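You operate a simulated robot arm through the tools that you are given. There is no shell and no other tool. Be economical: measure what you need, move in short steps, check, and stop when the job is done.

The job below is to be done with a simulated two-armed robot. You get a single attempt, and the scene is never put back.

## Task
Pick up the tiny potted plant from the top of the wooden bench with one hand, pass it to the other hand and put it on the free end of the nursery bench. Set down upright: tiny potted plant.

It is judged by the outcome, as a careful person would: the job done as asked, and still so three seconds after it is handed in. It fails if anything else is knocked over, pushed out of place, dropped, spilled or broken.

## Robot
Two 7-joint arms with two-finger parallel grippers on one trunk, on a base that drives. Base frame: it is fixed to the floor where the robot stands at the start and does not move with it; the origin is under the middle of the robot, x ahead of it, y to its left, z up; the surface under the hand at the start is at about z = 76. Lengths are in cm, angles in degrees, forces in N, time in s.
The left shoulder is at the start at [5, 16.5, 108], the right one opposite. With the tool pointing down near the work surface each hand reaches from about 22 to 70 cm from the robot's upright axis, wherever it stands, measured 20 degrees to its own side. Places, roughly: free end of the nursery bench [90, -300, 80]; tiny potted plant (8x8x10 cm) [50, -10, 80]. Payload 3.91 kg a hand.
Tool frame (each hand has its own): the origin (TCP) lies between the finger pads and is the grasp point; the fingertips stand 3 cm ahead of it; z points along the fingers, y is the line along which they close. The gripper opens to 11 cm. The fingers are 2 cm wide and 1 cm thick; the gripper's body (4.8 by 11.2 cm) begins 5.5 cm behind the TCP.
Orientation is that of the tool frame in the base frame, as a unit quaternion [x, y, z, w]. With the fingers straight down and closing along the base's y, the tool's x points along the base's -x, its y along +y and its z along -z.

## Interface
- The arms move only by the tool move_arm. It takes "left_commands", "right_commands" or both (then of equal length, played together; a hand with none holds still); each is a list of rows, each a list of 6 numbers: the shift along the tool's x, y, z in cm, then the turn, a rotation vector about the tool's x, y, z in degrees. In form: [[x, y, z, rx, ry, rz], ...]. A call has 1 to 10 rows; each row is the pose to reach, as a shift and turn from the pose commanded when the call began, along the tool's axes at that moment. "left_grip" and "right_grip" are, for a hand that has rows, the gripper command, from -1 (shut) to 1 (fully open), values between in proportion, set as the call begins (left out, the last holds). Rows are played at 5 a second. More than 5 cm and 8.6 degrees between two rows, or a gripper value outside its range, and nothing of the call is played. A pose out of reach is approached as far as the arm can. The call stops where the force on the tool passes 40 N (or 10 N more than at its start, if that is more) or the arm is blocked; 0.2 s more then pass. Each finger travels about 4.5 cm/s and halts on what it meets, pressing with about 44 N; the grip force reading is that of the motor and also rises with nothing between the fingers. The clock runs only during rows and for 0.2 s after the last one: add rows that repeat a pose to give the fingers time. It gives the time, the measured TCP pose, the force on the tool (base axes), the opening and the grip force at its end, in the units of the frame above (readings bear some noise), with the torque about the TCP (base axes, N m) and any sound that the robot's microphone picked up.
- Cameras (640 x 400 px; columns grow to the right, rows downward): "scene" is now at [12.18, -0.74, 124.58]; the picture's right is [-0.13, -0.99, 0.00], its down [-0.62, 0.08, -0.78] and it looks along [0.78, -0.10, -0.62] (base axes); focal length 277 px, centre (320, 200). "left" rides on the left gripper at [7.2, -1.7, -10.3] in its tool frame; the picture's right is [0.23, 0.97, 0.00], its down [-0.76, 0.18, -0.62] and it looks along [-0.61, 0.14, 0.78] (tool axes); focal length 222 px, centre (320, 200). "right" rides on the right gripper at [7.2, 1.7, -10.3] in its tool frame; the picture's right is [-0.23, 0.97, 0.00], its down [-0.76, -0.18, -0.62] and it looks along [-0.61, -0.14, 0.78] (tool axes); focal length 222 px, centre (320, 200). There is no depth. A picture from a camera that has moved, and an enlarged one, comes with that camera's place and axes in the base frame and with its lens. The place of the scene camera against the robot may be out by one fixed shift of up to 1.2 cm in any direction.
- get_image(camera): a new picture of that camera. The clock stands still meanwhile.
- raise_lower(by): slides the trunk up (or, below 0, down) by that many cm; the arms and the scene camera ride with it, the base frame stays. It gives what a move gives, with no picture.
- roll_base(legs): drives the robot by 1 to 6 legs, each [ahead, left, turn to the left] in cm, cm and degrees, along the robot's own axes; the way and the turn of a leg run together, so that a leg with both is an arc; at most 150 cm and 180 degrees a leg. The arms and the cameras ride along, it lands a little off, and it stops where it bumps. It gives what a move gives.
- turn_head(pan, tilt): turns the head with the scene camera to pan (to the left, within 80 degrees either way) and tilt (down, from -29 to 69), counted from straight ahead of the robot. It gives what a move gives.
- inspect(camera, box): a new picture of the part [left, top, right, bottom] of that camera's present view, enlarged. The clock stands still meanwhile.
- sign_off(): hands the job in; it is judged then, once.

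Go step by step. Nothing tells you exact positions but the pictures and the camera data: compare them with the known pose of the tool, close in by small moves and look again before you grip or let go. The budget is 120 turns and 100 pictures, counting those below and the enlarged ones. Unless the task says otherwise, let go and move clear before handing in, and close with one line.

The tools are called after "Emit:" as name(argument=value, ...) on one line, values as JSON. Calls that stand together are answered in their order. move_arm: Moves the arms, as the interface text tells. Its arguments: {"type":"object","properties":{"left_commands":{"type":"array"},"left_grip":{"type":"number"},"right_commands":{"type":"array"},"right_grip":{"type":"number"}},"required":[]} The other tools are called the same way: raise_lower (by) slides the trunk up or down; roll_base (legs) drives the base; turn_head (pan, tilt) turns the head that bears the scene camera; get_image (camera) takes a picture; inspect (camera, box) takes an enlarged picture of a part of a camera's view; sign_off () hands the job in.

At the start:

```text
time: 0.0
left_position: [51.76, 15.82, 100.17]
left_ee_rot: [0.001, 1.0, 0.0, 0.0]
left_wrist_force: [0.0, 0.9, -0.5]
left_wrist_torque: [-0.01, 0.0, -0.03]
left_finger_gap: 10.99
left_grasp_force: 0.2
right_position: [42.45, -30.59, 98.2]
right_ee_rot: [0.0, 1.0, 0.0, 0.001]
right_wrist_force: [-0.7, 0.1, -0.6]
right_wrist_torque: [0.0, -0.01, 0.0]
right_finger_gap: 10.98
right_grasp_force: 0.1
trunk travel left (down, up): [-30.0, 20.3]
robot x, y, heading: [-0.1, 0.06, -0.0]
head pan, tilt: [-7.3, 38.3]
```

scene: 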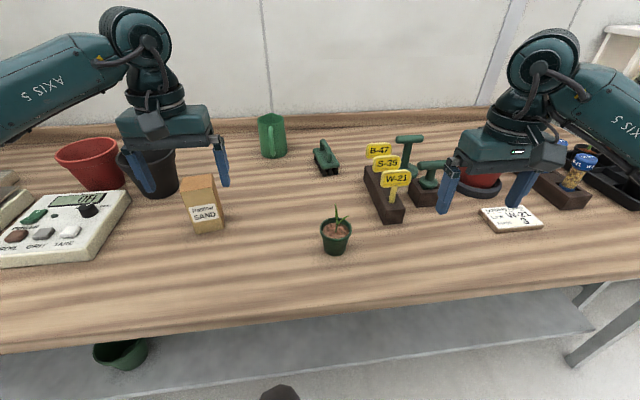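
right: 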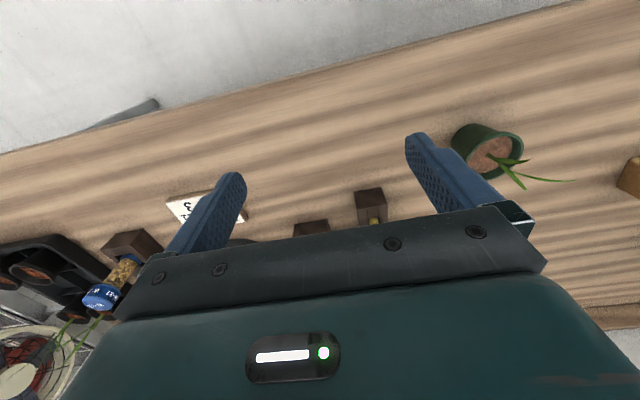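
left: 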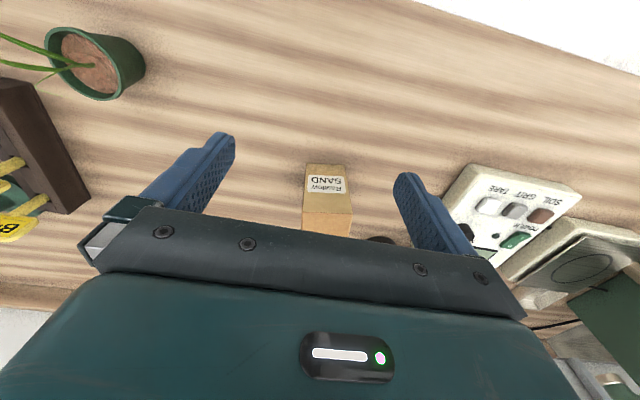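

The plant stands near [55, -10], with its front side clear and the sand box and tag block behind it. I'll look closely at the plant first to get the pot's size.

Emit:
inspect(camera="scene", box=[270, 180, 400, 280])

Emit:
turn_head(pan=-75, tilt=15)

Emit:
get_image(camera="scene")

```text
4.00 times, centred on (335, 230) of scene
camera zoom: at [12.18, -0.74, 124.58], right [-0.13, -0.99, 0.0], down [-0.62, 0.08, -0.78], along [0.78, -0.1, -0.62], focal length 1106 px, centre (260, 80)
```

zoom: 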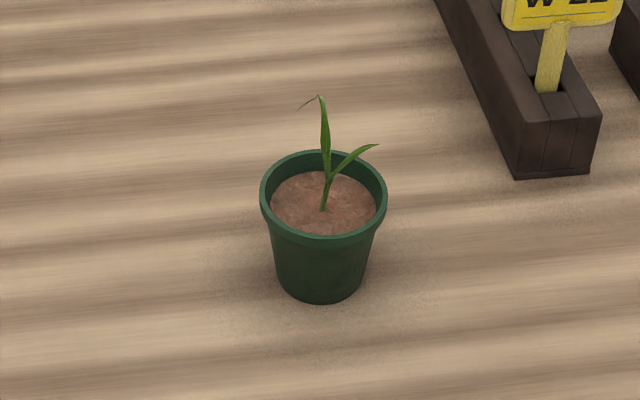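

```text
time: 1.4
left_position: [51.73, 15.74, 100.22]
left_ee_rot: [-0.001, 1.0, -0.001, 0.001]
left_wrist_force: [-0.8, -0.1, 0.1]
left_wrist_torque: [-0.01, -0.02, 0.0]
left_finger_gap: 11.0
left_grasp_force: 0.1
right_position: [42.42, -30.64, 98.22]
right_ee_rot: [0.001, 1.0, 0.0, 0.001]
right_wrist_force: [0.8, 0.1, -0.6]
right_wrist_torque: [0.04, 0.02, 0.02]
right_finger_gap: 10.99
right_grasp_force: 0.0
trunk travel left (down, up): [-30.0, 20.3]
robot x, y, heading: [-0.24, -0.16, -0.2]
head pan, tilt: [-75.0, 15.0]
```

```text
95 pictures are left
camera scene: at [6.06, -8.67, 128.28], right [-0.97, -0.26, 0.0], down [-0.07, 0.25, -0.97], along [0.25, -0.93, -0.26], focal length 277 px, centre (320, 200)
```

scene: 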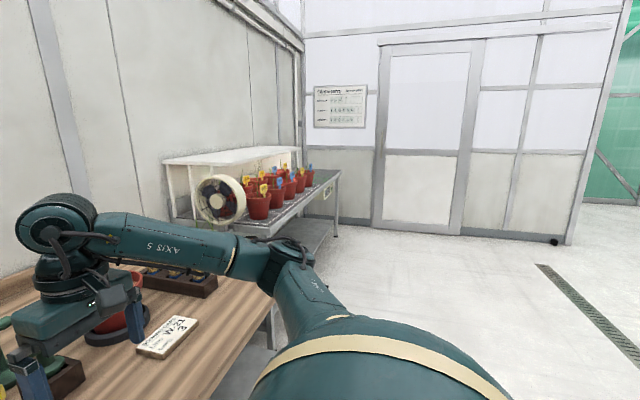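

The pot is about 7 cm wide at the rim, 5.3 cm at the base and 6 cm tall, centred near [55.3, -9.8]. The nursery bench is far to the right. My plan is for the right hand, tilted, to grip low. The left hand then takes the rim from above. First I look at the hand's shape.

Emit:
turn_head(pan=-15, tilt=38)

Emit:
get_image(camera="scene")

Emit:
inspect(camera="scene", box=[340, 20, 540, 220])

```text
time: 2.7
left_position: [51.79, 15.94, 100.21]
left_ee_rot: [0.0, 1.0, 0.0, 0.0]
left_wrist_force: [-0.8, 0.5, -0.1]
left_wrist_torque: [0.0, 0.02, -0.02]
left_finger_gap: 10.98
left_grasp_force: 0.0
right_position: [42.34, -30.54, 98.13]
right_ee_rot: [-0.001, 1.0, 0.001, 0.0]
right_wrist_force: [-0.4, -0.1, 0.5]
right_wrist_torque: [0.0, 0.0, 0.01]
right_finger_gap: 11.01
right_grasp_force: 0.1
trunk travel left (down, up): [-30.0, 20.3]
robot x, y, heading: [0.13, -0.03, -0.2]
head pan, tilt: [-15.0, 38.0]
```

```text
94 pictures are left
camera scene: at [11.98, -1.89, 124.63], right [-0.26, -0.97, 0.0], down [-0.59, 0.16, -0.79], along [0.76, -0.2, -0.62], focal length 277 px, centre (320, 200)
```

scene: 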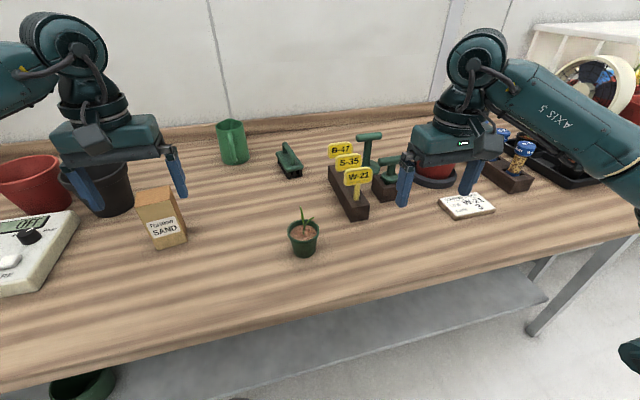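

```text
2.00 times, centred on (440, 120) of scene
camera zoom: at [11.98, -1.89, 124.63], right [-0.26, -0.97, 0.0], down [-0.59, 0.16, -0.79], along [0.76, -0.2, -0.62], focal length 553 px, centre (80, 360)
```

zoom: 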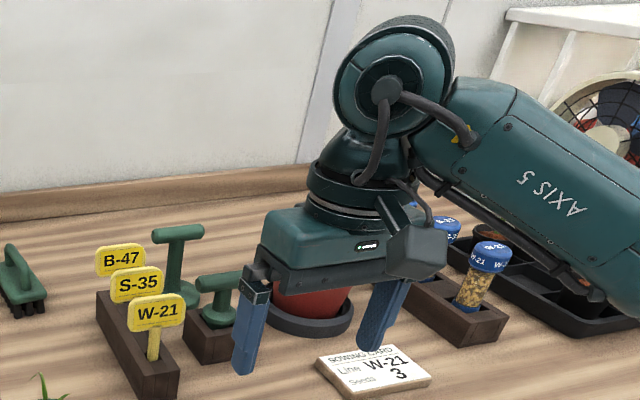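

The hand has a small camera box on its near side, so I'll use about 40 degrees below horizontal for clearance. I now tilt the right hand and bring it in front of the plant, high up.

Emit:
move_arm(right_commands=[[0.3, 3, 0.4, 0, -7.2, 0], [0.6, 6, 0.8, 0, -14.4, 0], [1, 9, 1.2, 0, -21.6, 0], [1.4, 12, 1.7, 0, -28.8, 0], [1.8, 15, 2.1, 0, -36, 0], [2.1, 18, 2.6, 0, -43, 0], [2.4, 20.6, 3, 0, -50, 0], [2.4, 20.6, 3, 0, -50, 0]], right_grip=1)

Emit:
get_image(camera="right")

Emit:
get_image(camera="scene")

```text
time: 4.5
left_position: [51.73, 15.9, 100.18]
left_ee_rot: [-0.001, 1.0, 0.0, 0.0]
left_wrist_force: [-0.1, -0.3, -1.1]
left_wrist_torque: [0.0, 0.0, -0.02]
left_finger_gap: 10.99
left_grasp_force: 0.0
right_position: [39.98, -9.89, 95.12]
right_ee_rot: [0.0, 0.906, -0.001, 0.424]
right_wrist_force: [0.5, 0.5, 0.8]
right_wrist_torque: [-0.02, 0.02, 0.0]
right_finger_gap: 11.01
right_grasp_force: 0.1
trunk travel left (down, up): [-30.0, 20.3]
robot x, y, heading: [-0.03, 0.1, 0.1]
head pan, tilt: [-15.0, 38.0]
```

```text
92 pictures are left
camera right: at [27.38, -8.28, 96.15], right [0.15, 0.97, 0.17], down [0.01, -0.18, 0.98], along [0.99, -0.14, -0.04], focal length 222 px, centre (320, 200)
```

right: 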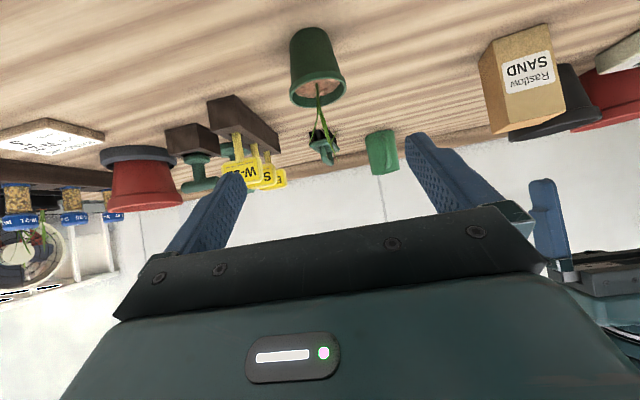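

```text
91 pictures are left
camera scene: at [11.98, -1.89, 124.63], right [-0.26, -0.97, 0.0], down [-0.59, 0.16, -0.79], along [0.76, -0.2, -0.62], focal length 277 px, centre (320, 200)
```

scene: 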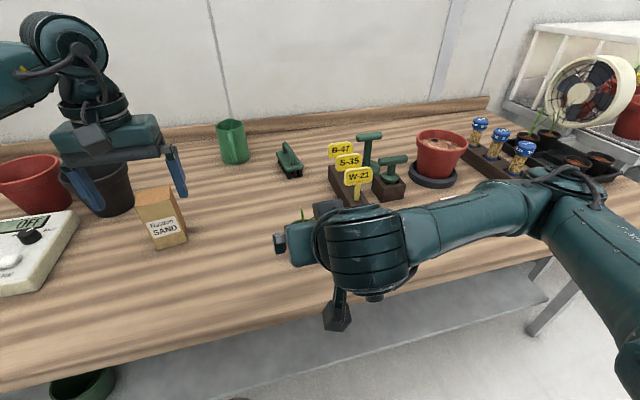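

The right camera puts the pot a bit closer, around [54.2, -9.8]. I move to a pregrasp about 10 cm back along the tool axis and look again.

Emit:
move_arm(right_commands=[[1, 0, 2.6, 0, 0, 0], [2, 0, 5.2, 0, 0, 0], [3, 0, 7.8, 0, 0, 0], [4, 0, 10.4, 0, 0, 0], [4, 0, 10.4, 0, 0, 0]])

Emit:
get_image(camera="right")

Emit:
inspect(camera="right", box=[250, 0, 410, 160])

```text
time: 5.7
left_position: [51.71, 15.76, 100.04]
left_ee_rot: [0.0, 1.0, 0.0, 0.001]
left_wrist_force: [-0.1, 0.0, 0.8]
left_wrist_torque: [-0.03, 0.03, -0.01]
left_finger_gap: 10.99
left_grasp_force: 0.2
right_position: [45.56, -10.03, 85.41]
right_ee_rot: [0.0, 0.906, 0.0, 0.422]
right_wrist_force: [-0.3, -1.3, 1.2]
right_wrist_torque: [-0.02, 0.02, -0.01]
right_finger_gap: 10.98
right_grasp_force: 0.0
trunk travel left (down, up): [-30.0, 20.3]
robot x, y, heading: [-0.16, 0.2, -0.0]
head pan, tilt: [-15.0, 38.0]
```

```text
90 pictures are left
camera right: at [32.9, -8.35, 86.51], right [0.15, 0.97, 0.17], down [0.01, -0.18, 0.98], along [0.99, -0.14, -0.04], focal length 222 px, centre (320, 200)
```

right: 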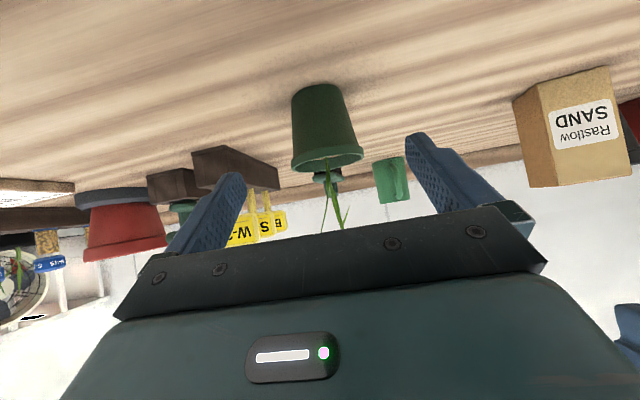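

```text
2.50 times, centred on (330, 80) of right
camera zoom: at [32.9, -8.35, 86.51], right [0.15, 0.97, 0.17], down [0.01, -0.18, 0.98], along [0.99, -0.14, -0.04], focal length 555 px, centre (295, 500)
```

zoom: 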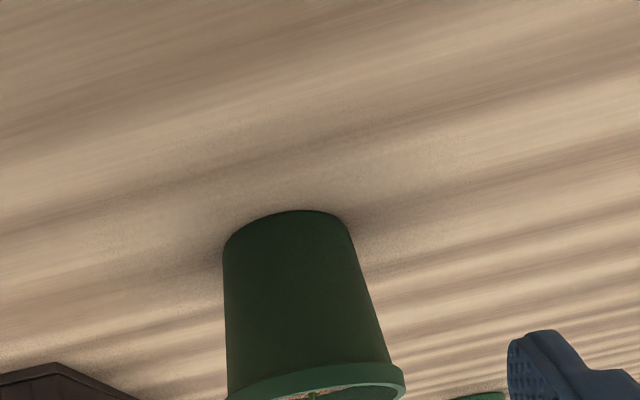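

The pot's centre is about [54.0, -9.9] and it sits well between the fingers. I advance most of the way along the tool axis and check.

Emit:
move_arm(right_commands=[[0, 0, 2.5, 0, 0, 0], [0, 0, 5, 0, 0, 0], [0.1, 0.1, 7.5, 0, 0, 0], [0.1, 0.1, 7.5, 0, 0, 0]])

Emit:
get_image(camera="right")

Emit:
get_image(camera="left")

Emit:
get_image(camera="scene")

```text
time: 6.7
left_position: [51.65, 15.96, 100.16]
left_ee_rot: [0.0, 1.0, 0.0, 0.0]
left_wrist_force: [0.1, 0.8, -0.3]
left_wrist_torque: [0.0, -0.01, 0.01]
left_finger_gap: 10.98
left_grasp_force: 0.1
right_position: [51.14, -9.89, 80.73]
right_ee_rot: [0.0, 0.906, 0.0, 0.423]
right_wrist_force: [-0.3, -0.1, 0.5]
right_wrist_torque: [0.0, 0.0, -0.03]
right_finger_gap: 11.01
right_grasp_force: 0.2
trunk travel left (down, up): [-30.0, 20.3]
robot x, y, heading: [0.04, -0.13, 0.0]
head pan, tilt: [-15.0, 38.0]
```

```text
88 pictures are left
camera right: at [38.47, -8.3, 81.67], right [0.15, 0.97, 0.17], down [0.01, -0.18, 0.98], along [0.99, -0.14, -0.04], focal length 222 px, centre (320, 200)
```

right: 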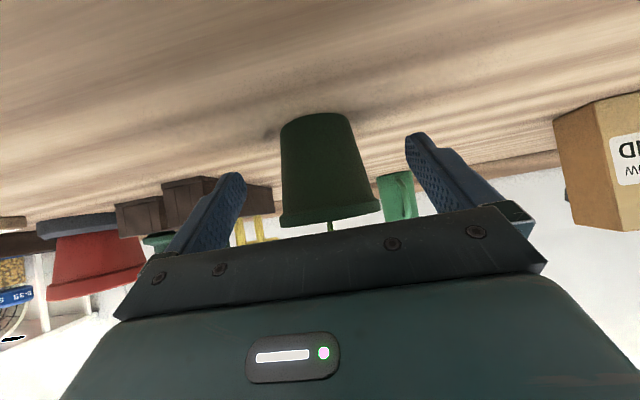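

```text
87 pictures are left
camera left: at [44.46, 14.21, 110.51], right [-0.23, 0.97, 0.0], down [0.76, 0.18, 0.62], along [0.61, 0.14, -0.78], focal length 222 px, centre (320, 200)
```

left: 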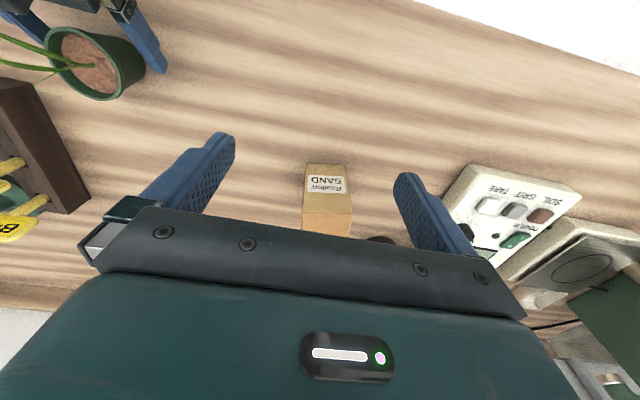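

```text
86 pictures are left
camera scene: at [11.98, -1.88, 124.63], right [-0.26, -0.97, 0.0], down [-0.59, 0.16, -0.79], along [0.76, -0.2, -0.62], focal length 277 px, centre (320, 200)
```

scene: 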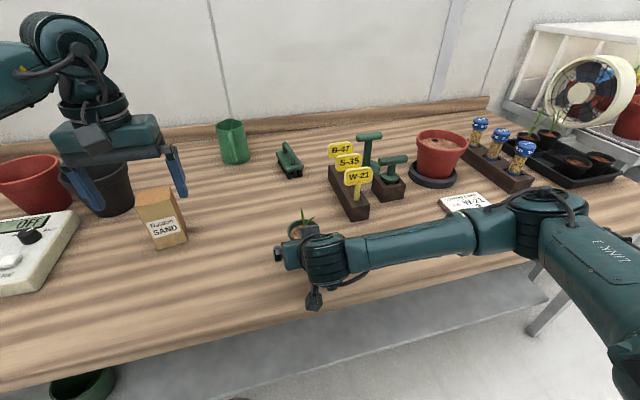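

The pot is centred between the fingers. I go in the last 2.4 cm, then close.

Emit:
move_arm(right_commands=[[0.05, 0, 1.2, 0, 0, 0], [0.05, 0, 2.4, 0, 0, 0], [0.05, 0, 2.4, 0, 0, 0]])

Emit:
get_image(camera="right")

Emit:
inspect(camera="left", box=[0, 0, 200, 120])

```text
time: 7.5
left_position: [51.72, 15.92, 100.28]
left_ee_rot: [0.0, 1.0, 0.0, 0.0]
left_wrist_force: [0.1, 0.4, -0.5]
left_wrist_torque: [-0.03, 0.0, 0.03]
left_finger_gap: 10.98
left_grasp_force: 0.1
right_position: [52.82, -9.82, 79.05]
right_ee_rot: [-0.002, 0.907, 0.001, 0.422]
right_wrist_force: [0.6, -0.6, -0.5]
right_wrist_torque: [0.02, 0.0, 0.02]
right_finger_gap: 11.0
right_grasp_force: 0.2
trunk travel left (down, up): [-30.0, 20.3]
robot x, y, heading: [-0.19, -0.02, 0.2]
head pan, tilt: [-15.0, 38.0]
```

```text
85 pictures are left
camera right: at [40.31, -8.25, 80.13], right [0.15, 0.97, 0.17], down [0.01, -0.18, 0.98], along [0.99, -0.14, -0.04], focal length 222 px, centre (320, 200)
```

right: 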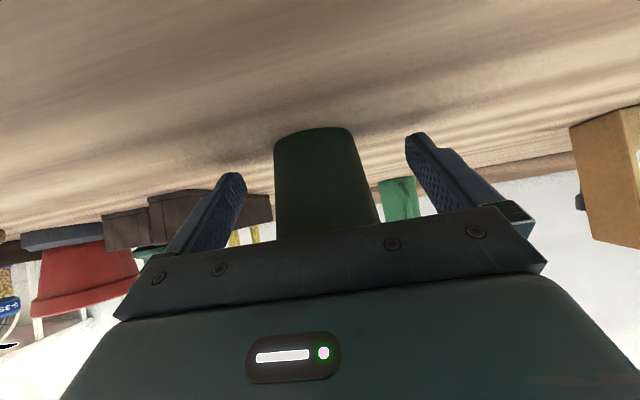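

```text
3.20 times, centred on (100, 60) of left
camera zoom: at [44.46, 14.21, 110.51], right [-0.23, 0.97, 0.0], down [0.76, 0.18, 0.62], along [0.61, 0.14, -0.78], focal length 711 px, centre (1024, 648)
```

zoom: 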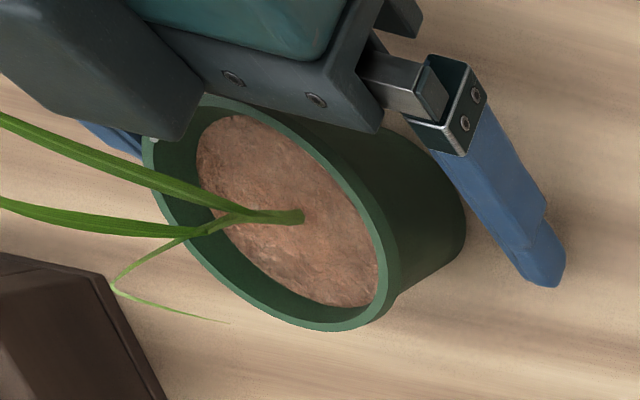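

All clear: the palm stays behind the rim and the fingers straddle the pot. I close the right gripper.

Emit:
move_arm(right_commands=[[0, 0, 0, 0, 0, 0], [0, 0, 0, 0, 0, 0], [0, 0, 0, 0, 0, 0], [0, 0, 0, 0, 0, 0], [0, 0, 0, 0, 0, 0], [0, 0, 0, 0, 0, 0], [0, 0, 0, 0, 0, 0]], right_grip=-1)

Emit:
get_image(camera="right")

Emit:
inspect(camera="left", box=[0, 0, 200, 120])

```text
time: 9.1
left_position: [51.73, 15.94, 100.06]
left_ee_rot: [0.0, 1.0, 0.0, 0.0]
left_wrist_force: [0.0, 0.8, 0.0]
left_wrist_torque: [0.02, 0.0, -0.01]
left_finger_gap: 11.0
left_grasp_force: 0.1
right_position: [52.92, -9.9, 78.92]
right_ee_rot: [0.0, 0.906, 0.0, 0.423]
right_wrist_force: [0.5, -0.3, 0.2]
right_wrist_torque: [0.03, -0.02, 0.03]
right_finger_gap: 5.98
right_grasp_force: 43.9
trunk travel left (down, up): [-30.0, 20.3]
robot x, y, heading: [-0.2, -0.18, 0.1]
head pan, tilt: [-15.0, 38.0]
```

```text
83 pictures are left
camera right: at [40.31, -8.24, 80.16], right [0.15, 0.97, 0.17], down [0.01, -0.18, 0.98], along [0.99, -0.14, -0.04], focal length 222 px, centre (320, 200)
```

right: 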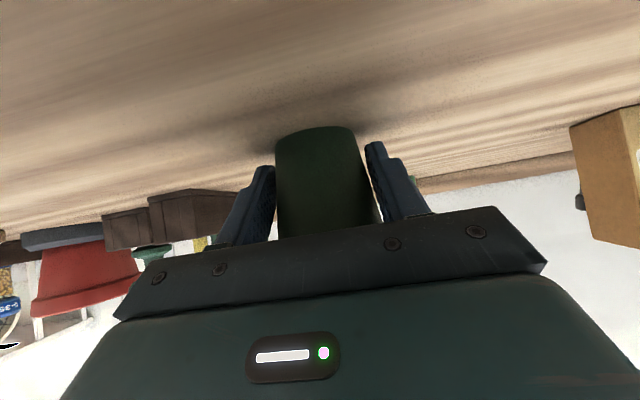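

```text
3.20 times, centred on (100, 60) of left
camera zoom: at [44.46, 14.21, 110.51], right [-0.23, 0.97, 0.0], down [0.76, 0.18, 0.62], along [0.61, 0.14, -0.78], focal length 711 px, centre (1024, 648)
```

zoom: 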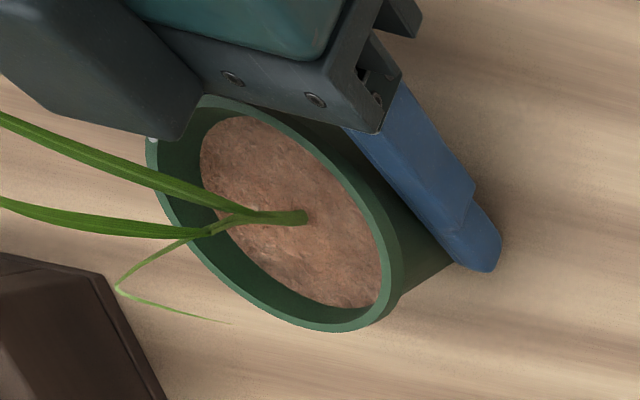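

The grip holds at 5.98 cm. I lift straight up 3 cm, then on to 12 cm, and check that the pot hangs true.

Emit:
move_arm(right_commands=[[-0.4, 0, -0.3, 0, 0, 0], [-1.15, 0, -0.96, 0, 0, 0], [-2.3, 0, -1.93, 0, 0, 0], [-3.8, 0, -3.2, 0, 0, 0], [-5.4, 0, -4.5, 0, 0, 0], [-7, 0, -5.85, 0, 0, 0], [-8.4, 0, -7.05, 0, 0, 0], [-9.2, 0, -7.7, 0, 0, 0], [-9.2, 0, -7.7, 0, 0, 0]])

Emit:
get_image(camera="right")

Emit:
get_image(camera="left")

Emit:
get_image(camera="scene")

```text
time: 11.1
left_position: [51.79, 15.74, 100.13]
left_ee_rot: [0.0, 1.0, -0.001, 0.0]
left_wrist_force: [-1.1, -0.5, -0.4]
left_wrist_torque: [-0.03, -0.03, 0.01]
left_finger_gap: 10.99
left_grasp_force: 0.1
right_position: [53.01, -10.03, 90.88]
right_ee_rot: [0.0, 0.907, 0.0, 0.422]
right_wrist_force: [0.8, -0.9, -0.8]
right_wrist_torque: [0.03, 0.03, 0.0]
right_finger_gap: 6.01
right_grasp_force: 44.3
trunk travel left (down, up): [-30.0, 20.3]
robot x, y, heading: [-0.45, 0.09, -0.1]
head pan, tilt: [-15.0, 38.0]
```

```text
81 pictures are left
camera right: at [40.41, -8.3, 92.07], right [0.15, 0.97, 0.17], down [0.01, -0.18, 0.98], along [0.99, -0.14, -0.04], focal length 222 px, centre (320, 200)
```

right: 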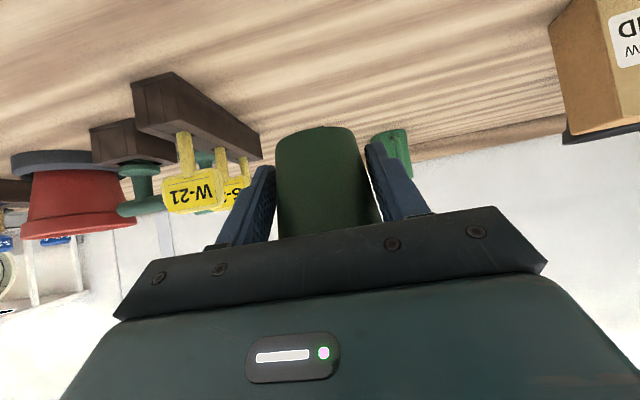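

```text
80 pictures are left
camera left: at [44.47, 14.2, 110.51], right [-0.23, 0.97, 0.0], down [0.76, 0.18, 0.62], along [0.61, 0.14, -0.78], focal length 222 px, centre (320, 200)
```

left: 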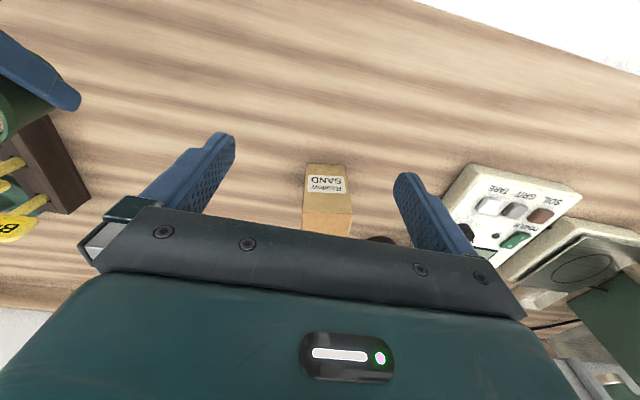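

```text
79 pictures are left
camera scene: at [11.99, -1.89, 124.63], right [-0.26, -0.97, 0.0], down [-0.59, 0.16, -0.79], along [0.76, -0.2, -0.62], focal length 277 px, centre (320, 200)
```

scene: 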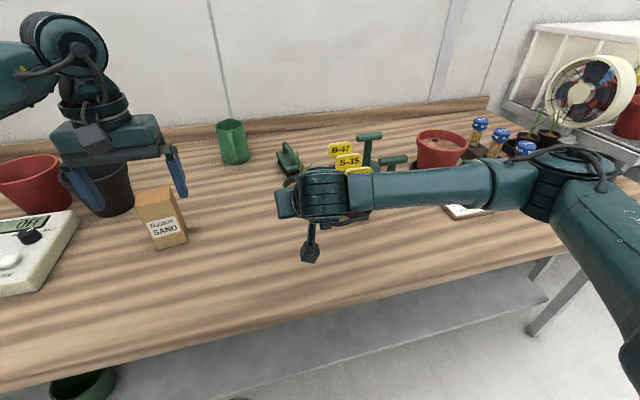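

The pot is held firmly and level. I bring it to a handier place nearer the middle, then raise the left hand and swing it above with a slight 10 degree lean forward for camera clearance.

Emit:
move_arm(right_commands=[[0.6, 1.5, -0.76, 0, 0, 0], [1.3, 3, -1.5, 0, 0, 0], [1.9, 4.5, -2.3, 0, 0, 0], [2.57, 6, -3.06, 0, 0, 0], [2.57, 6, -3.06, 0, 0, 0]])

Emit:
move_arm(left_commands=[[0, 0, -3.5, 0, 2, 0], [0, 0, -7, 0, 4, 0], [0, 0, -10.5, 0, 6, 0], [0.2, -3.5, -12, 0, 10, 0], [0.4, -7, -12, 0, 10, 0], [0.6, -10.5, -12, 0, 10, 0], [0.9, -14, -12, 0, 10, 0], [1.1, -17.5, -12, 0, 10, 0], [1.2, -19.8, -12, 0, 10, 0], [1.2, -19.8, -12, 0, 10, 0]], left_grip=1)

Emit:
get_image(camera="left")

Emit:
get_image(camera="scene")

```text
time: 12.3
left_position: [51.74, 15.9, 100.16]
left_ee_rot: [0.0, 1.0, -0.001, 0.0]
left_wrist_force: [-0.4, 0.9, -0.1]
left_wrist_torque: [0.01, 0.04, -0.03]
left_finger_gap: 11.01
left_grasp_force: 0.0
right_position: [49.11, -4.06, 91.16]
right_ee_rot: [0.0, 0.906, 0.0, 0.422]
right_wrist_force: [-0.4, 0.3, -0.3]
right_wrist_torque: [0.06, -0.01, -0.01]
right_finger_gap: 5.97
right_grasp_force: 44.2
trunk travel left (down, up): [-30.0, 20.3]
robot x, y, heading: [0.12, -0.01, 0.1]
head pan, tilt: [-15.0, 38.0]
```

```text
time: 14.5
left_position: [50.62, -3.66, 112.04]
left_ee_rot: [0.0, 0.996, 0.0, -0.087]
left_wrist_force: [0.5, 0.5, -0.4]
left_wrist_torque: [-0.04, 0.0, 0.0]
left_finger_gap: 11.0
left_grasp_force: 0.0
right_position: [49.09, -4.05, 90.96]
right_ee_rot: [-0.001, 0.906, 0.0, 0.423]
right_wrist_force: [0.3, -0.4, -2.1]
right_wrist_torque: [0.01, 0.02, 0.0]
right_finger_gap: 5.94
right_grasp_force: 43.9
trunk travel left (down, up): [-30.0, 20.3]
robot x, y, heading: [0.04, 0.08, -0.1]
head pan, tilt: [-15.0, 38.0]
```

```text
78 pictures are left
camera left: at [45.21, -5.35, 123.51], right [-0.22, 0.97, 0.04], down [0.86, 0.18, 0.48], along [0.46, 0.14, -0.88], focal length 222 px, centre (320, 200)
```

left: 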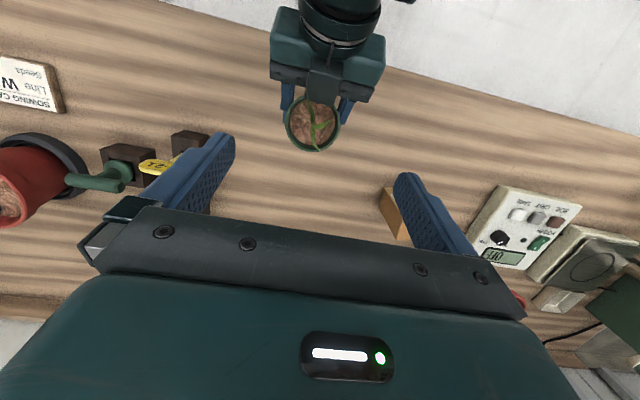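

```text
77 pictures are left
camera scene: at [11.99, -1.87, 124.63], right [-0.26, -0.97, 0.0], down [-0.59, 0.16, -0.79], along [0.76, -0.2, -0.62], focal length 277 px, centre (320, 200)
```

scene: 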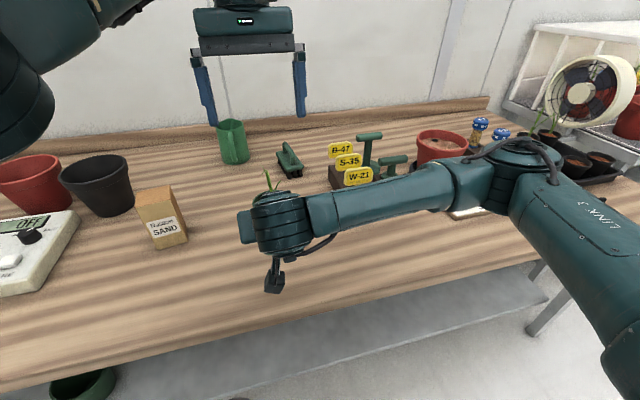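

The left camera puts the rim centre at about [50.1, -4.0], right under the left hand. I descend part of the way and check.

Emit:
move_arm(left_commands=[[-0.52, 0, 2.95, 0, 0, 0], [-1.04, -0.1, 5.9, 0, 0, 0], [-1.5, -0.2, 8.87, 0, 0, 0], [-1.5, -0.2, 8.87, 0, 0, 0]])

Emit:
get_image(camera="left")

Emit:
get_image(camera="scene")

```text
time: 15.5
left_position: [50.37, -4.19, 103.2]
left_ee_rot: [0.0, 0.996, 0.001, -0.087]
left_wrist_force: [0.2, 0.0, 0.5]
left_wrist_torque: [-0.03, 0.01, 0.01]
left_finger_gap: 11.01
left_grasp_force: 0.0
right_position: [49.03, -4.01, 91.12]
right_ee_rot: [0.0, 0.906, -0.001, 0.423]
right_wrist_force: [0.4, 0.0, -1.1]
right_wrist_torque: [0.02, -0.01, -0.02]
right_finger_gap: 5.95
right_grasp_force: 43.8
trunk travel left (down, up): [-30.0, 20.3]
robot x, y, heading: [-0.19, 0.08, 0.1]
head pan, tilt: [-15.0, 38.0]
```

```text
76 pictures are left
camera left: at [45.02, -5.91, 114.74], right [-0.22, 0.97, 0.04], down [0.86, 0.18, 0.48], along [0.46, 0.14, -0.88], focal length 222 px, centre (320, 200)
```

left: 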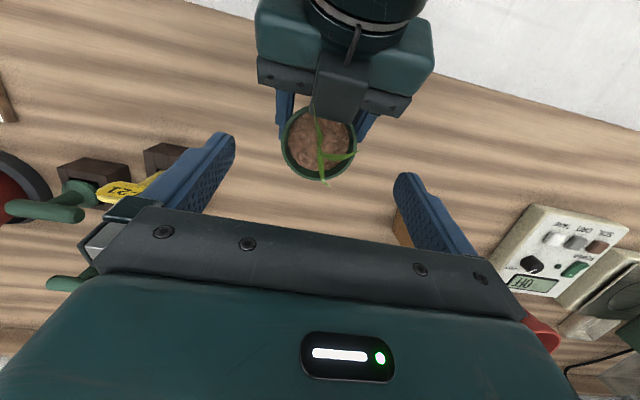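

```text
75 pictures are left
camera scene: at [11.98, -1.89, 124.63], right [-0.26, -0.97, 0.0], down [-0.59, 0.16, -0.79], along [0.76, -0.2, -0.62], focal length 277 px, centre (320, 200)
```

scene: 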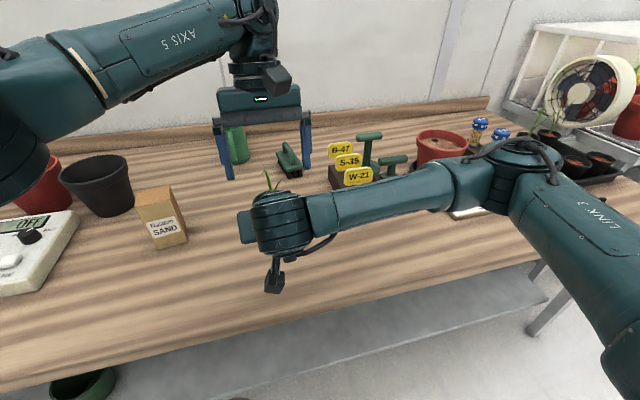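

The right hand shows a dark piece on top of its palm near the rim. I look closer before going lower.

Emit:
inspect(camera="left", box=[240, 0, 440, 200])

Emit:
inspect(camera="scene", box=[180, 60, 380, 260])

```text
2.00 times, centred on (340, 100) of left
camera zoom: at [45.02, -5.91, 114.74], right [-0.22, 0.97, 0.04], down [0.86, 0.18, 0.48], along [0.46, 0.14, -0.88], focal length 444 px, centre (280, 400)
```

zoom: 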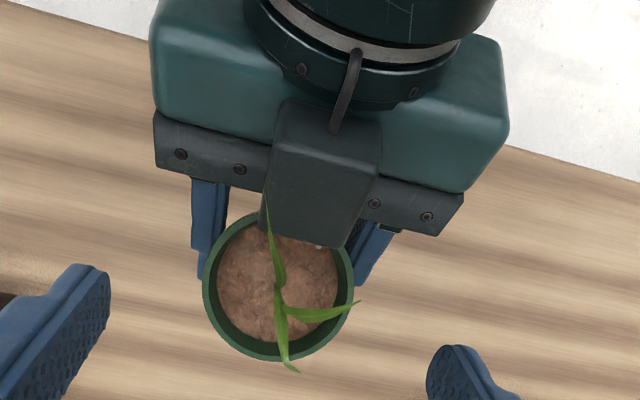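

```text
2.00 times, centred on (280, 160) of scene
camera zoom: at [11.98, -1.89, 124.63], right [-0.26, -0.97, 0.0], down [-0.59, 0.16, -0.79], along [0.76, -0.2, -0.62], focal length 553 px, centre (400, 280)
```

zoom: 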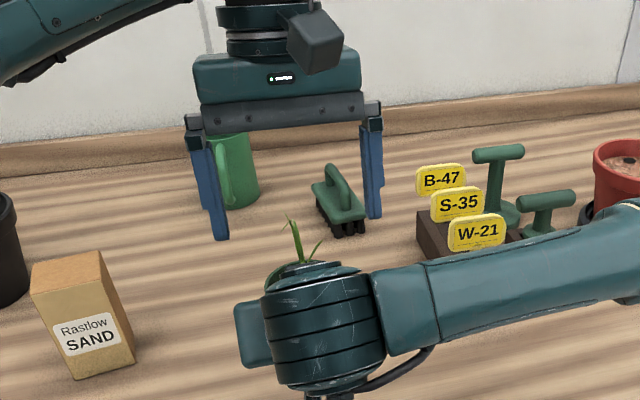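

The right hand carries a small housing above its palm. I'll increase the left hand's lean to 20 degrees for clearance and come down a bit, then check again.

Emit:
move_arm(left_commands=[[0, 0, 0, 0, 5, 0], [0, 0, 0, 0, 10, 0], [-0.5, 0, 2.0, 0, 10, 0], [-1.0, 0, 4.0, 0, 10, 0], [-1.0, 0, 4.0, 0, 10, 0]])

Emit:
get_image(camera="left")

Emit:
get_image(camera="scene")

```text
time: 16.7
left_position: [51.04, -4.05, 99.05]
left_ee_rot: [0.0, 0.985, 0.0, -0.173]
left_wrist_force: [0.5, 0.5, 0.3]
left_wrist_torque: [-0.02, -0.01, 0.02]
left_finger_gap: 11.01
left_grasp_force: 0.0
right_position: [49.11, -4.0, 91.09]
right_ee_rot: [0.001, 0.906, -0.001, 0.423]
right_wrist_force: [-0.3, 0.2, -1.6]
right_wrist_torque: [0.01, -0.01, -0.02]
right_finger_gap: 5.95
right_grasp_force: 44.1
trunk travel left (down, up): [-30.0, 20.3]
robot x, y, heading: [-0.16, -0.22, 0.3]
head pan, tilt: [-15.0, 38.0]
```

```text
72 pictures are left
camera left: at [47.73, -5.62, 111.19], right [-0.21, 0.97, 0.08], down [0.93, 0.18, 0.32], along [0.3, 0.14, -0.94], focal length 222 px, centre (320, 200)
```

left: 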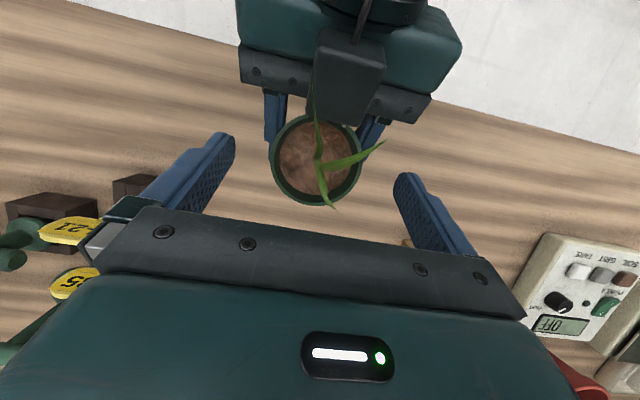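

```text
71 pictures are left
camera scene: at [11.98, -1.89, 124.63], right [-0.26, -0.97, 0.0], down [-0.59, 0.16, -0.79], along [0.76, -0.2, -0.62], focal length 277 px, centre (320, 200)
```

scene: 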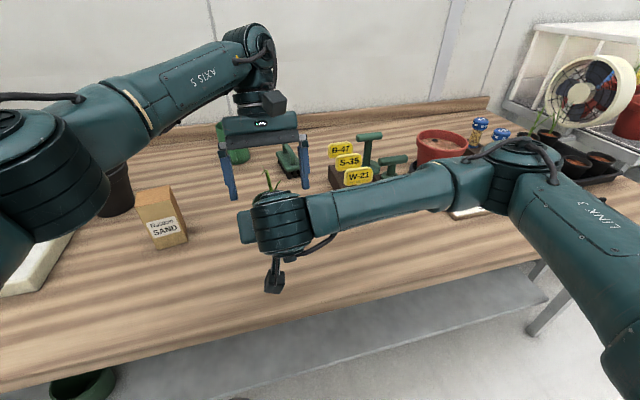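

The left hand is centred above the pot with clearance. I lower it to rim height and look before closing.

Emit:
move_arm(left_commands=[[-0.3, 0, 1.2, 0, 0, 0], [-0.6, 0, 2.4, 0, 0, 0], [-0.85, 0, 3.68, 0, 0, 0], [-0.85, 0, 3.68, 0, 0, 0]])

Emit:
get_image(camera="left")

Emit:
inspect(camera="scene", box=[200, 60, 360, 220])

Emit:
get_image(camera="right")

```text
time: 17.7
left_position: [50.54, -4.04, 95.22]
left_ee_rot: [0.0, 0.985, -0.001, -0.174]
left_wrist_force: [0.4, 0.7, 0.3]
left_wrist_torque: [0.04, 0.01, 0.02]
left_finger_gap: 11.02
left_grasp_force: 0.0
right_position: [49.02, -3.96, 91.02]
right_ee_rot: [0.001, 0.907, 0.0, 0.422]
right_wrist_force: [0.2, -0.1, -0.1]
right_wrist_torque: [0.02, 0.01, 0.03]
right_finger_gap: 5.92
right_grasp_force: 44.1
trunk travel left (down, up): [-30.0, 20.3]
robot x, y, heading: [-0.32, -0.2, 0.0]
head pan, tilt: [-15.0, 38.0]
```

```text
70 pictures are left
camera left: at [47.1, -5.77, 107.4], right [-0.21, 0.97, 0.08], down [0.93, 0.18, 0.33], along [0.3, 0.14, -0.94], focal length 222 px, centre (320, 200)
```

left: 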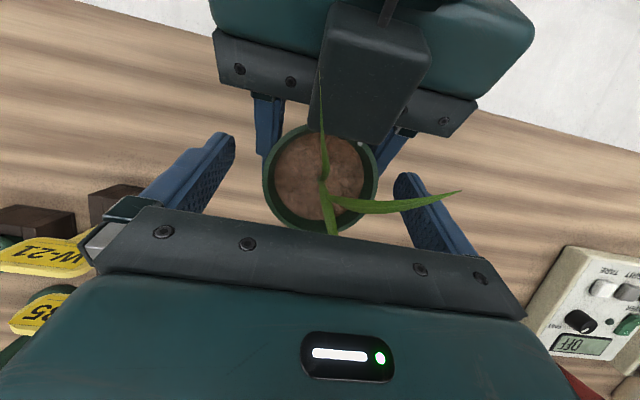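

```text
2.50 times, centred on (280, 140) of scene
camera zoom: at [11.98, -1.89, 124.63], right [-0.26, -0.97, 0.0], down [-0.59, 0.16, -0.79], along [0.76, -0.2, -0.62], focal length 692 px, centre (420, 350)
```

zoom: 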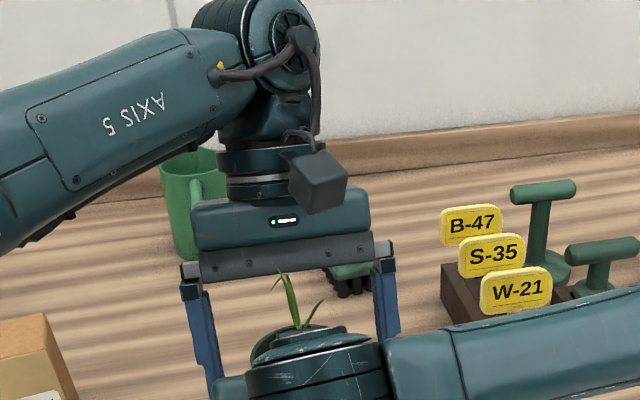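

```text
68 pictures are left
camera right: at [36.49, -2.37, 92.09], right [0.15, 0.97, 0.17], down [0.01, -0.18, 0.98], along [0.99, -0.14, -0.04], focal length 222 px, centre (320, 200)
```

right: 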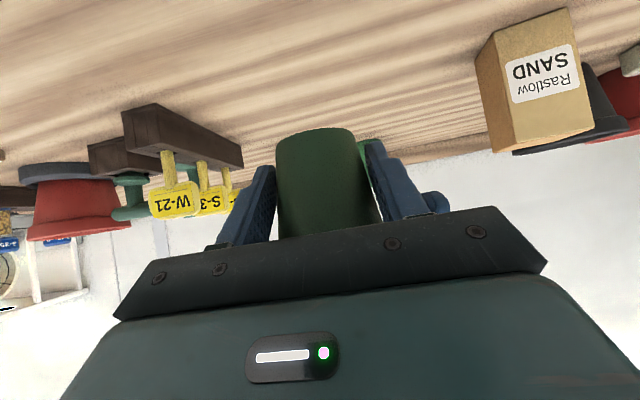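

The left fingers straddle the rim, the leaves rise behind its palm, and nothing touches. I close the left gripper on the rim while the right still holds.

Emit:
move_arm(left_commands=[[0, 0, 0, 0, 0, 0], [0, 0, 0, 0, 0, 0], [0, 0, 0, 0, 0, 0], [0, 0, 0, 0, 0, 0], [0, 0, 0, 0, 0, 0], [0, 0, 0, 0, 0, 0], [0, 0, 0, 0, 0, 0]], left_grip=-1)

Emit:
get_image(camera="left")

Emit:
get_image(camera="right")

```text
time: 19.3
left_position: [50.51, -4.01, 95.22]
left_ee_rot: [-0.001, 0.985, 0.001, -0.174]
left_wrist_force: [1.2, 6.6, -2.4]
left_wrist_torque: [0.2, -0.08, -0.32]
left_finger_gap: 8.81
left_grasp_force: 44.4
right_position: [49.1, -4.15, 91.08]
right_ee_rot: [0.0, 0.906, 0.0, 0.422]
right_wrist_force: [-1.7, -6.4, 1.0]
right_wrist_torque: [0.05, 0.01, 0.22]
right_finger_gap: 5.92
right_grasp_force: 44.0
trunk travel left (down, up): [-30.0, 20.3]
robot x, y, heading: [0.17, 0.04, -0.1]
head pan, tilt: [-15.0, 38.0]
```

```text
67 pictures are left
camera left: at [47.12, -5.73, 107.4], right [-0.21, 0.97, 0.08], down [0.93, 0.18, 0.33], along [0.3, 0.14, -0.94], focal length 222 px, centre (320, 200)
```

left: 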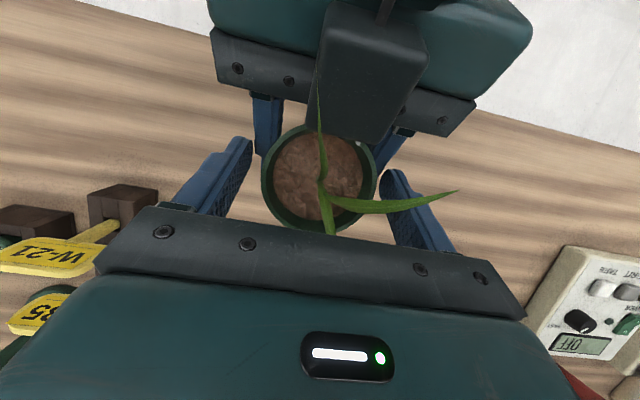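

```text
66 pictures are left
camera right: at [36.51, -2.39, 92.09], right [0.15, 0.97, 0.17], down [0.01, -0.18, 0.98], along [0.99, -0.14, -0.04], focal length 222 px, centre (320, 200)
```

right: 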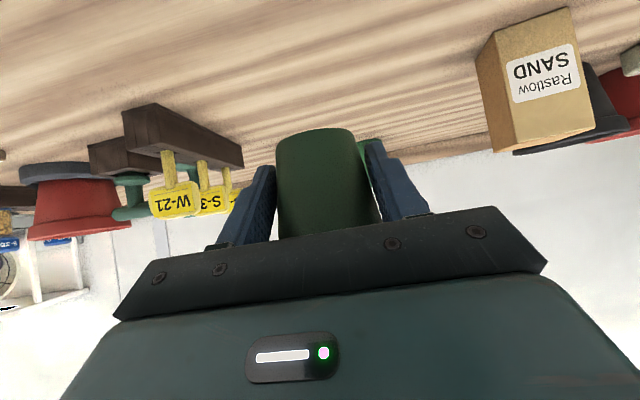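

The left fingers stopped at 8.8 cm, while the rim is 7 cm wide. They are pinching the right hand's fingers, not the rim. I reopen, shift the left hand 0.6 cm up and 0.6 cm forward, and check.

Emit:
move_arm(left_commands=[[0, 0, 0, 0, 0, 0], [0, 0, 0, 0, 0, 0], [0, 0, 0, 0, 0, 0], [-0.36, -0.05, -0.77, 0, 0, 0], [-0.36, -0.05, -0.77, 0, 0, 0], [-0.36, -0.05, -0.77, 0, 0, 0]], left_grip=1)

Emit:
inspect(camera="left", box=[180, 90, 460, 265])

Emit:
inspect(camera="right", box=[200, 100, 460, 262])

```text
time: 20.7
left_position: [51.07, -4.26, 95.84]
left_ee_rot: [0.0, 0.985, 0.0, -0.174]
left_wrist_force: [0.4, 0.2, 0.4]
left_wrist_torque: [0.01, 0.01, 0.03]
left_finger_gap: 11.0
left_grasp_force: 0.1
right_position: [48.99, -3.97, 91.06]
right_ee_rot: [-0.001, 0.906, 0.0, 0.422]
right_wrist_force: [-0.5, 0.6, -0.5]
right_wrist_torque: [0.01, 0.01, 0.05]
right_finger_gap: 5.93
right_grasp_force: 44.4
trunk travel left (down, up): [-30.0, 20.3]
robot x, y, heading: [0.1, 0.43, 0.2]
head pan, tilt: [-15.0, 38.0]
```

```text
2.29 times, centred on (320, 178) of left
camera zoom: at [47.76, -5.84, 108.06], right [-0.21, 0.97, 0.08], down [0.93, 0.18, 0.32], along [0.3, 0.14, -0.94], focal length 508 px, centre (320, 251)
```

zoom: 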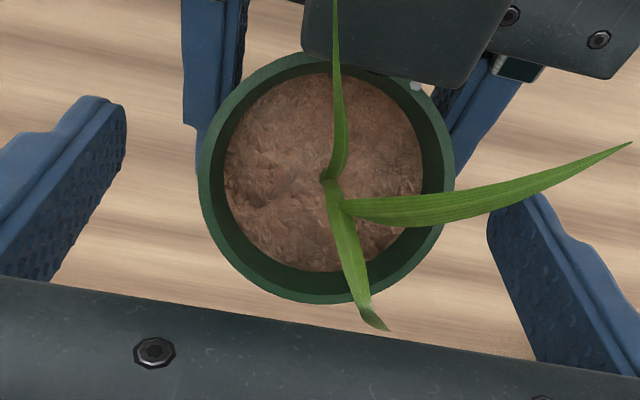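

```text
2.46 times, centred on (330, 181) of right
camera zoom: at [36.5, -2.38, 92.09], right [0.15, 0.97, 0.17], down [0.01, -0.18, 0.98], along [0.99, -0.14, -0.04], focal length 547 px, centre (295, 247)
```

zoom: 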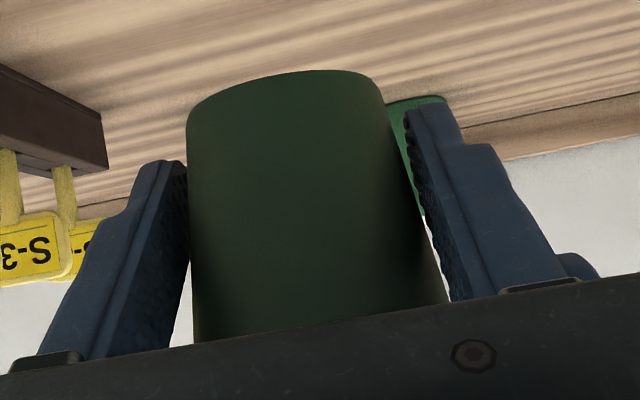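

There is more separation now. I try closing the left gripper again.

Emit:
move_arm(left_commands=[[0, 0, 0, 0, 0, 0], [0, 0, 0, 0, 0, 0], [0, 0, 0, 0, 0, 0], [0, 0, 0, 0, 0, 0], [0, 0, 0, 0, 0, 0], [0, 0, 0, 0, 0, 0]], left_grip=-1)

Emit:
inspect(camera="left", box=[180, 90, 460, 265])

```text
time: 22.1
left_position: [51.19, -4.16, 95.91]
left_ee_rot: [0.0, 0.985, 0.001, -0.173]
left_wrist_force: [1.5, 11.1, -0.3]
left_wrist_torque: [0.36, 0.0, -0.1]
left_finger_gap: 6.9
left_grasp_force: 44.2
right_position: [49.16, -4.25, 91.0]
right_ee_rot: [0.001, 0.906, -0.001, 0.423]
right_wrist_force: [-2.7, -11.1, -0.8]
right_wrist_torque: [0.21, -0.08, -0.08]
right_finger_gap: 5.88
right_grasp_force: 43.6
trunk travel left (down, up): [-30.0, 20.3]
robot x, y, heading: [-0.04, -0.07, 0.3]
head pan, tilt: [-15.0, 38.0]
```

```text
2.29 times, centred on (320, 178) of left
camera zoom: at [47.8, -5.78, 108.04], right [-0.21, 0.97, 0.08], down [0.93, 0.18, 0.33], along [0.3, 0.14, -0.94], focal length 508 px, centre (320, 251)
```

zoom: 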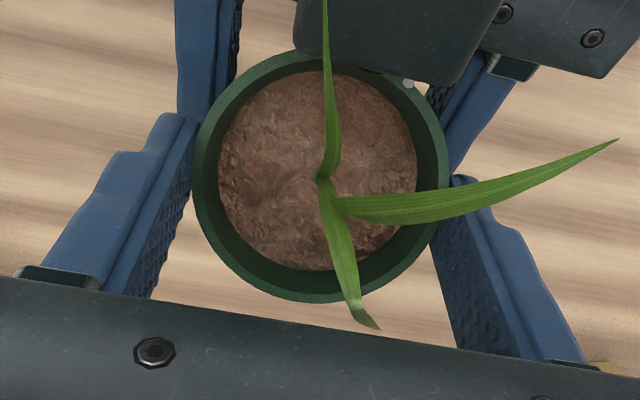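

The left hand now grips the rim at 6.9 cm. To make the release safe, I lower both hands together until the pot hovers just above the bench.

Emit:
move_arm(left_commands=[[-0.44, 0, 1.22, 0, 0, 0], [-0.89, 0, 2.44, 0, 0, 0], [-1.33, 0, 3.67, 0, 0, 0], [-1.78, 0, 4.89, 0, 0, 0], [-2.22, 0, 6.11, 0, 0, 0], [-2.67, 0, 7.33, 0, 0, 0], [-3.11, 0, 8.55, 0, 0, 0], [-3.56, 0, 9.78, 0, 0, 0], [-3.56, 0, 9.78, 0, 0, 0]], right_commands=[[1.0, 0, 0.84, 0, 0, 0], [1.99, 0, 1.67, 0, 0, 0], [2.99, 0, 2.51, 0, 0, 0], [3.98, 0, 3.34, 0, 0, 0], [4.98, 0, 4.18, 0, 0, 0], [5.97, 0, 5.02, 0, 0, 0], [6.97, 0, 5.85, 0, 0, 0], [7.97, 0, 6.69, 0, 0, 0], [7.97, 0, 6.69, 0, 0, 0]])

Emit:
get_image(camera="scene")

Emit:
get_image(camera="right")

Emit:
get_image(camera="left")

```text
time: 24.1
left_position: [51.02, -4.17, 85.44]
left_ee_rot: [-0.002, 0.985, 0.0, -0.172]
left_wrist_force: [9.3, 16.1, -5.4]
left_wrist_torque: [0.61, 0.01, 0.16]
left_finger_gap: 6.89
left_grasp_force: 43.5
right_position: [48.94, -4.18, 80.67]
right_ee_rot: [-0.001, 0.906, 0.0, 0.423]
right_wrist_force: [-9.8, -16.6, 5.3]
right_wrist_torque: [0.17, -0.57, -0.53]
right_finger_gap: 5.89
right_grasp_force: 44.3
trunk travel left (down, up): [-30.0, 20.3]
robot x, y, heading: [0.12, -0.18, 0.0]
head pan, tilt: [-15.0, 38.0]
```

```text
62 pictures are left
camera scene: at [11.98, -1.88, 124.63], right [-0.26, -0.97, 0.0], down [-0.59, 0.16, -0.79], along [0.76, -0.2, -0.62], focal length 277 px, centre (320, 200)
```

scene: 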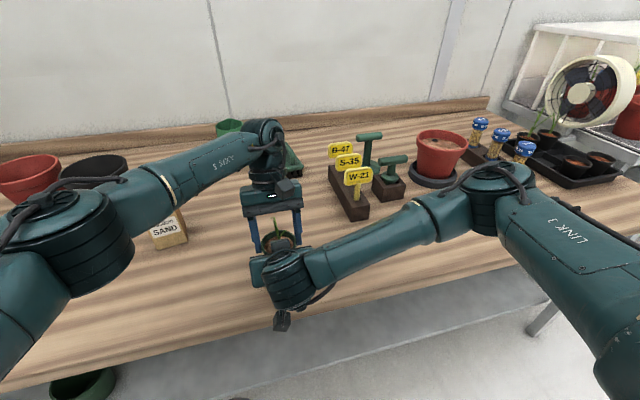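

```text
61 pictures are left
camera right: at [36.37, -2.47, 81.71], right [0.15, 0.97, 0.17], down [0.01, -0.18, 0.98], along [0.99, -0.14, -0.04], focal length 222 px, centre (320, 200)
```

right: 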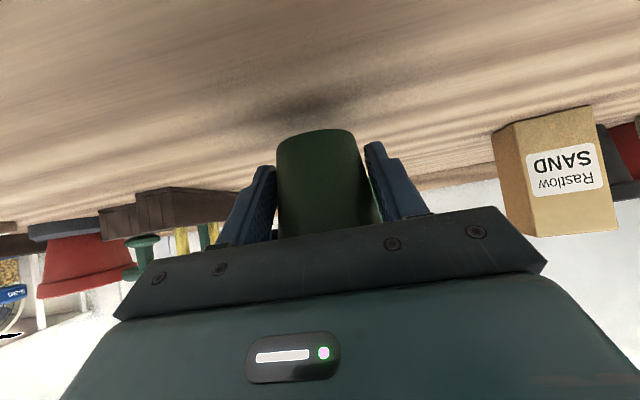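

```text
60 pictures are left
camera left: at [47.6, -5.84, 97.69], right [-0.22, 0.97, 0.08], down [0.93, 0.18, 0.33], along [0.31, 0.15, -0.94], focal length 222 px, centre (320, 200)
```

left: 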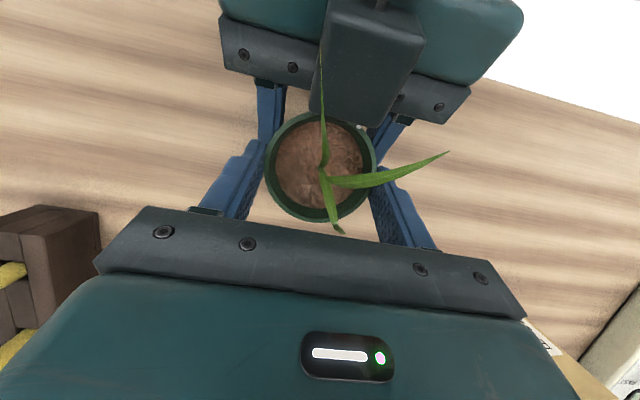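

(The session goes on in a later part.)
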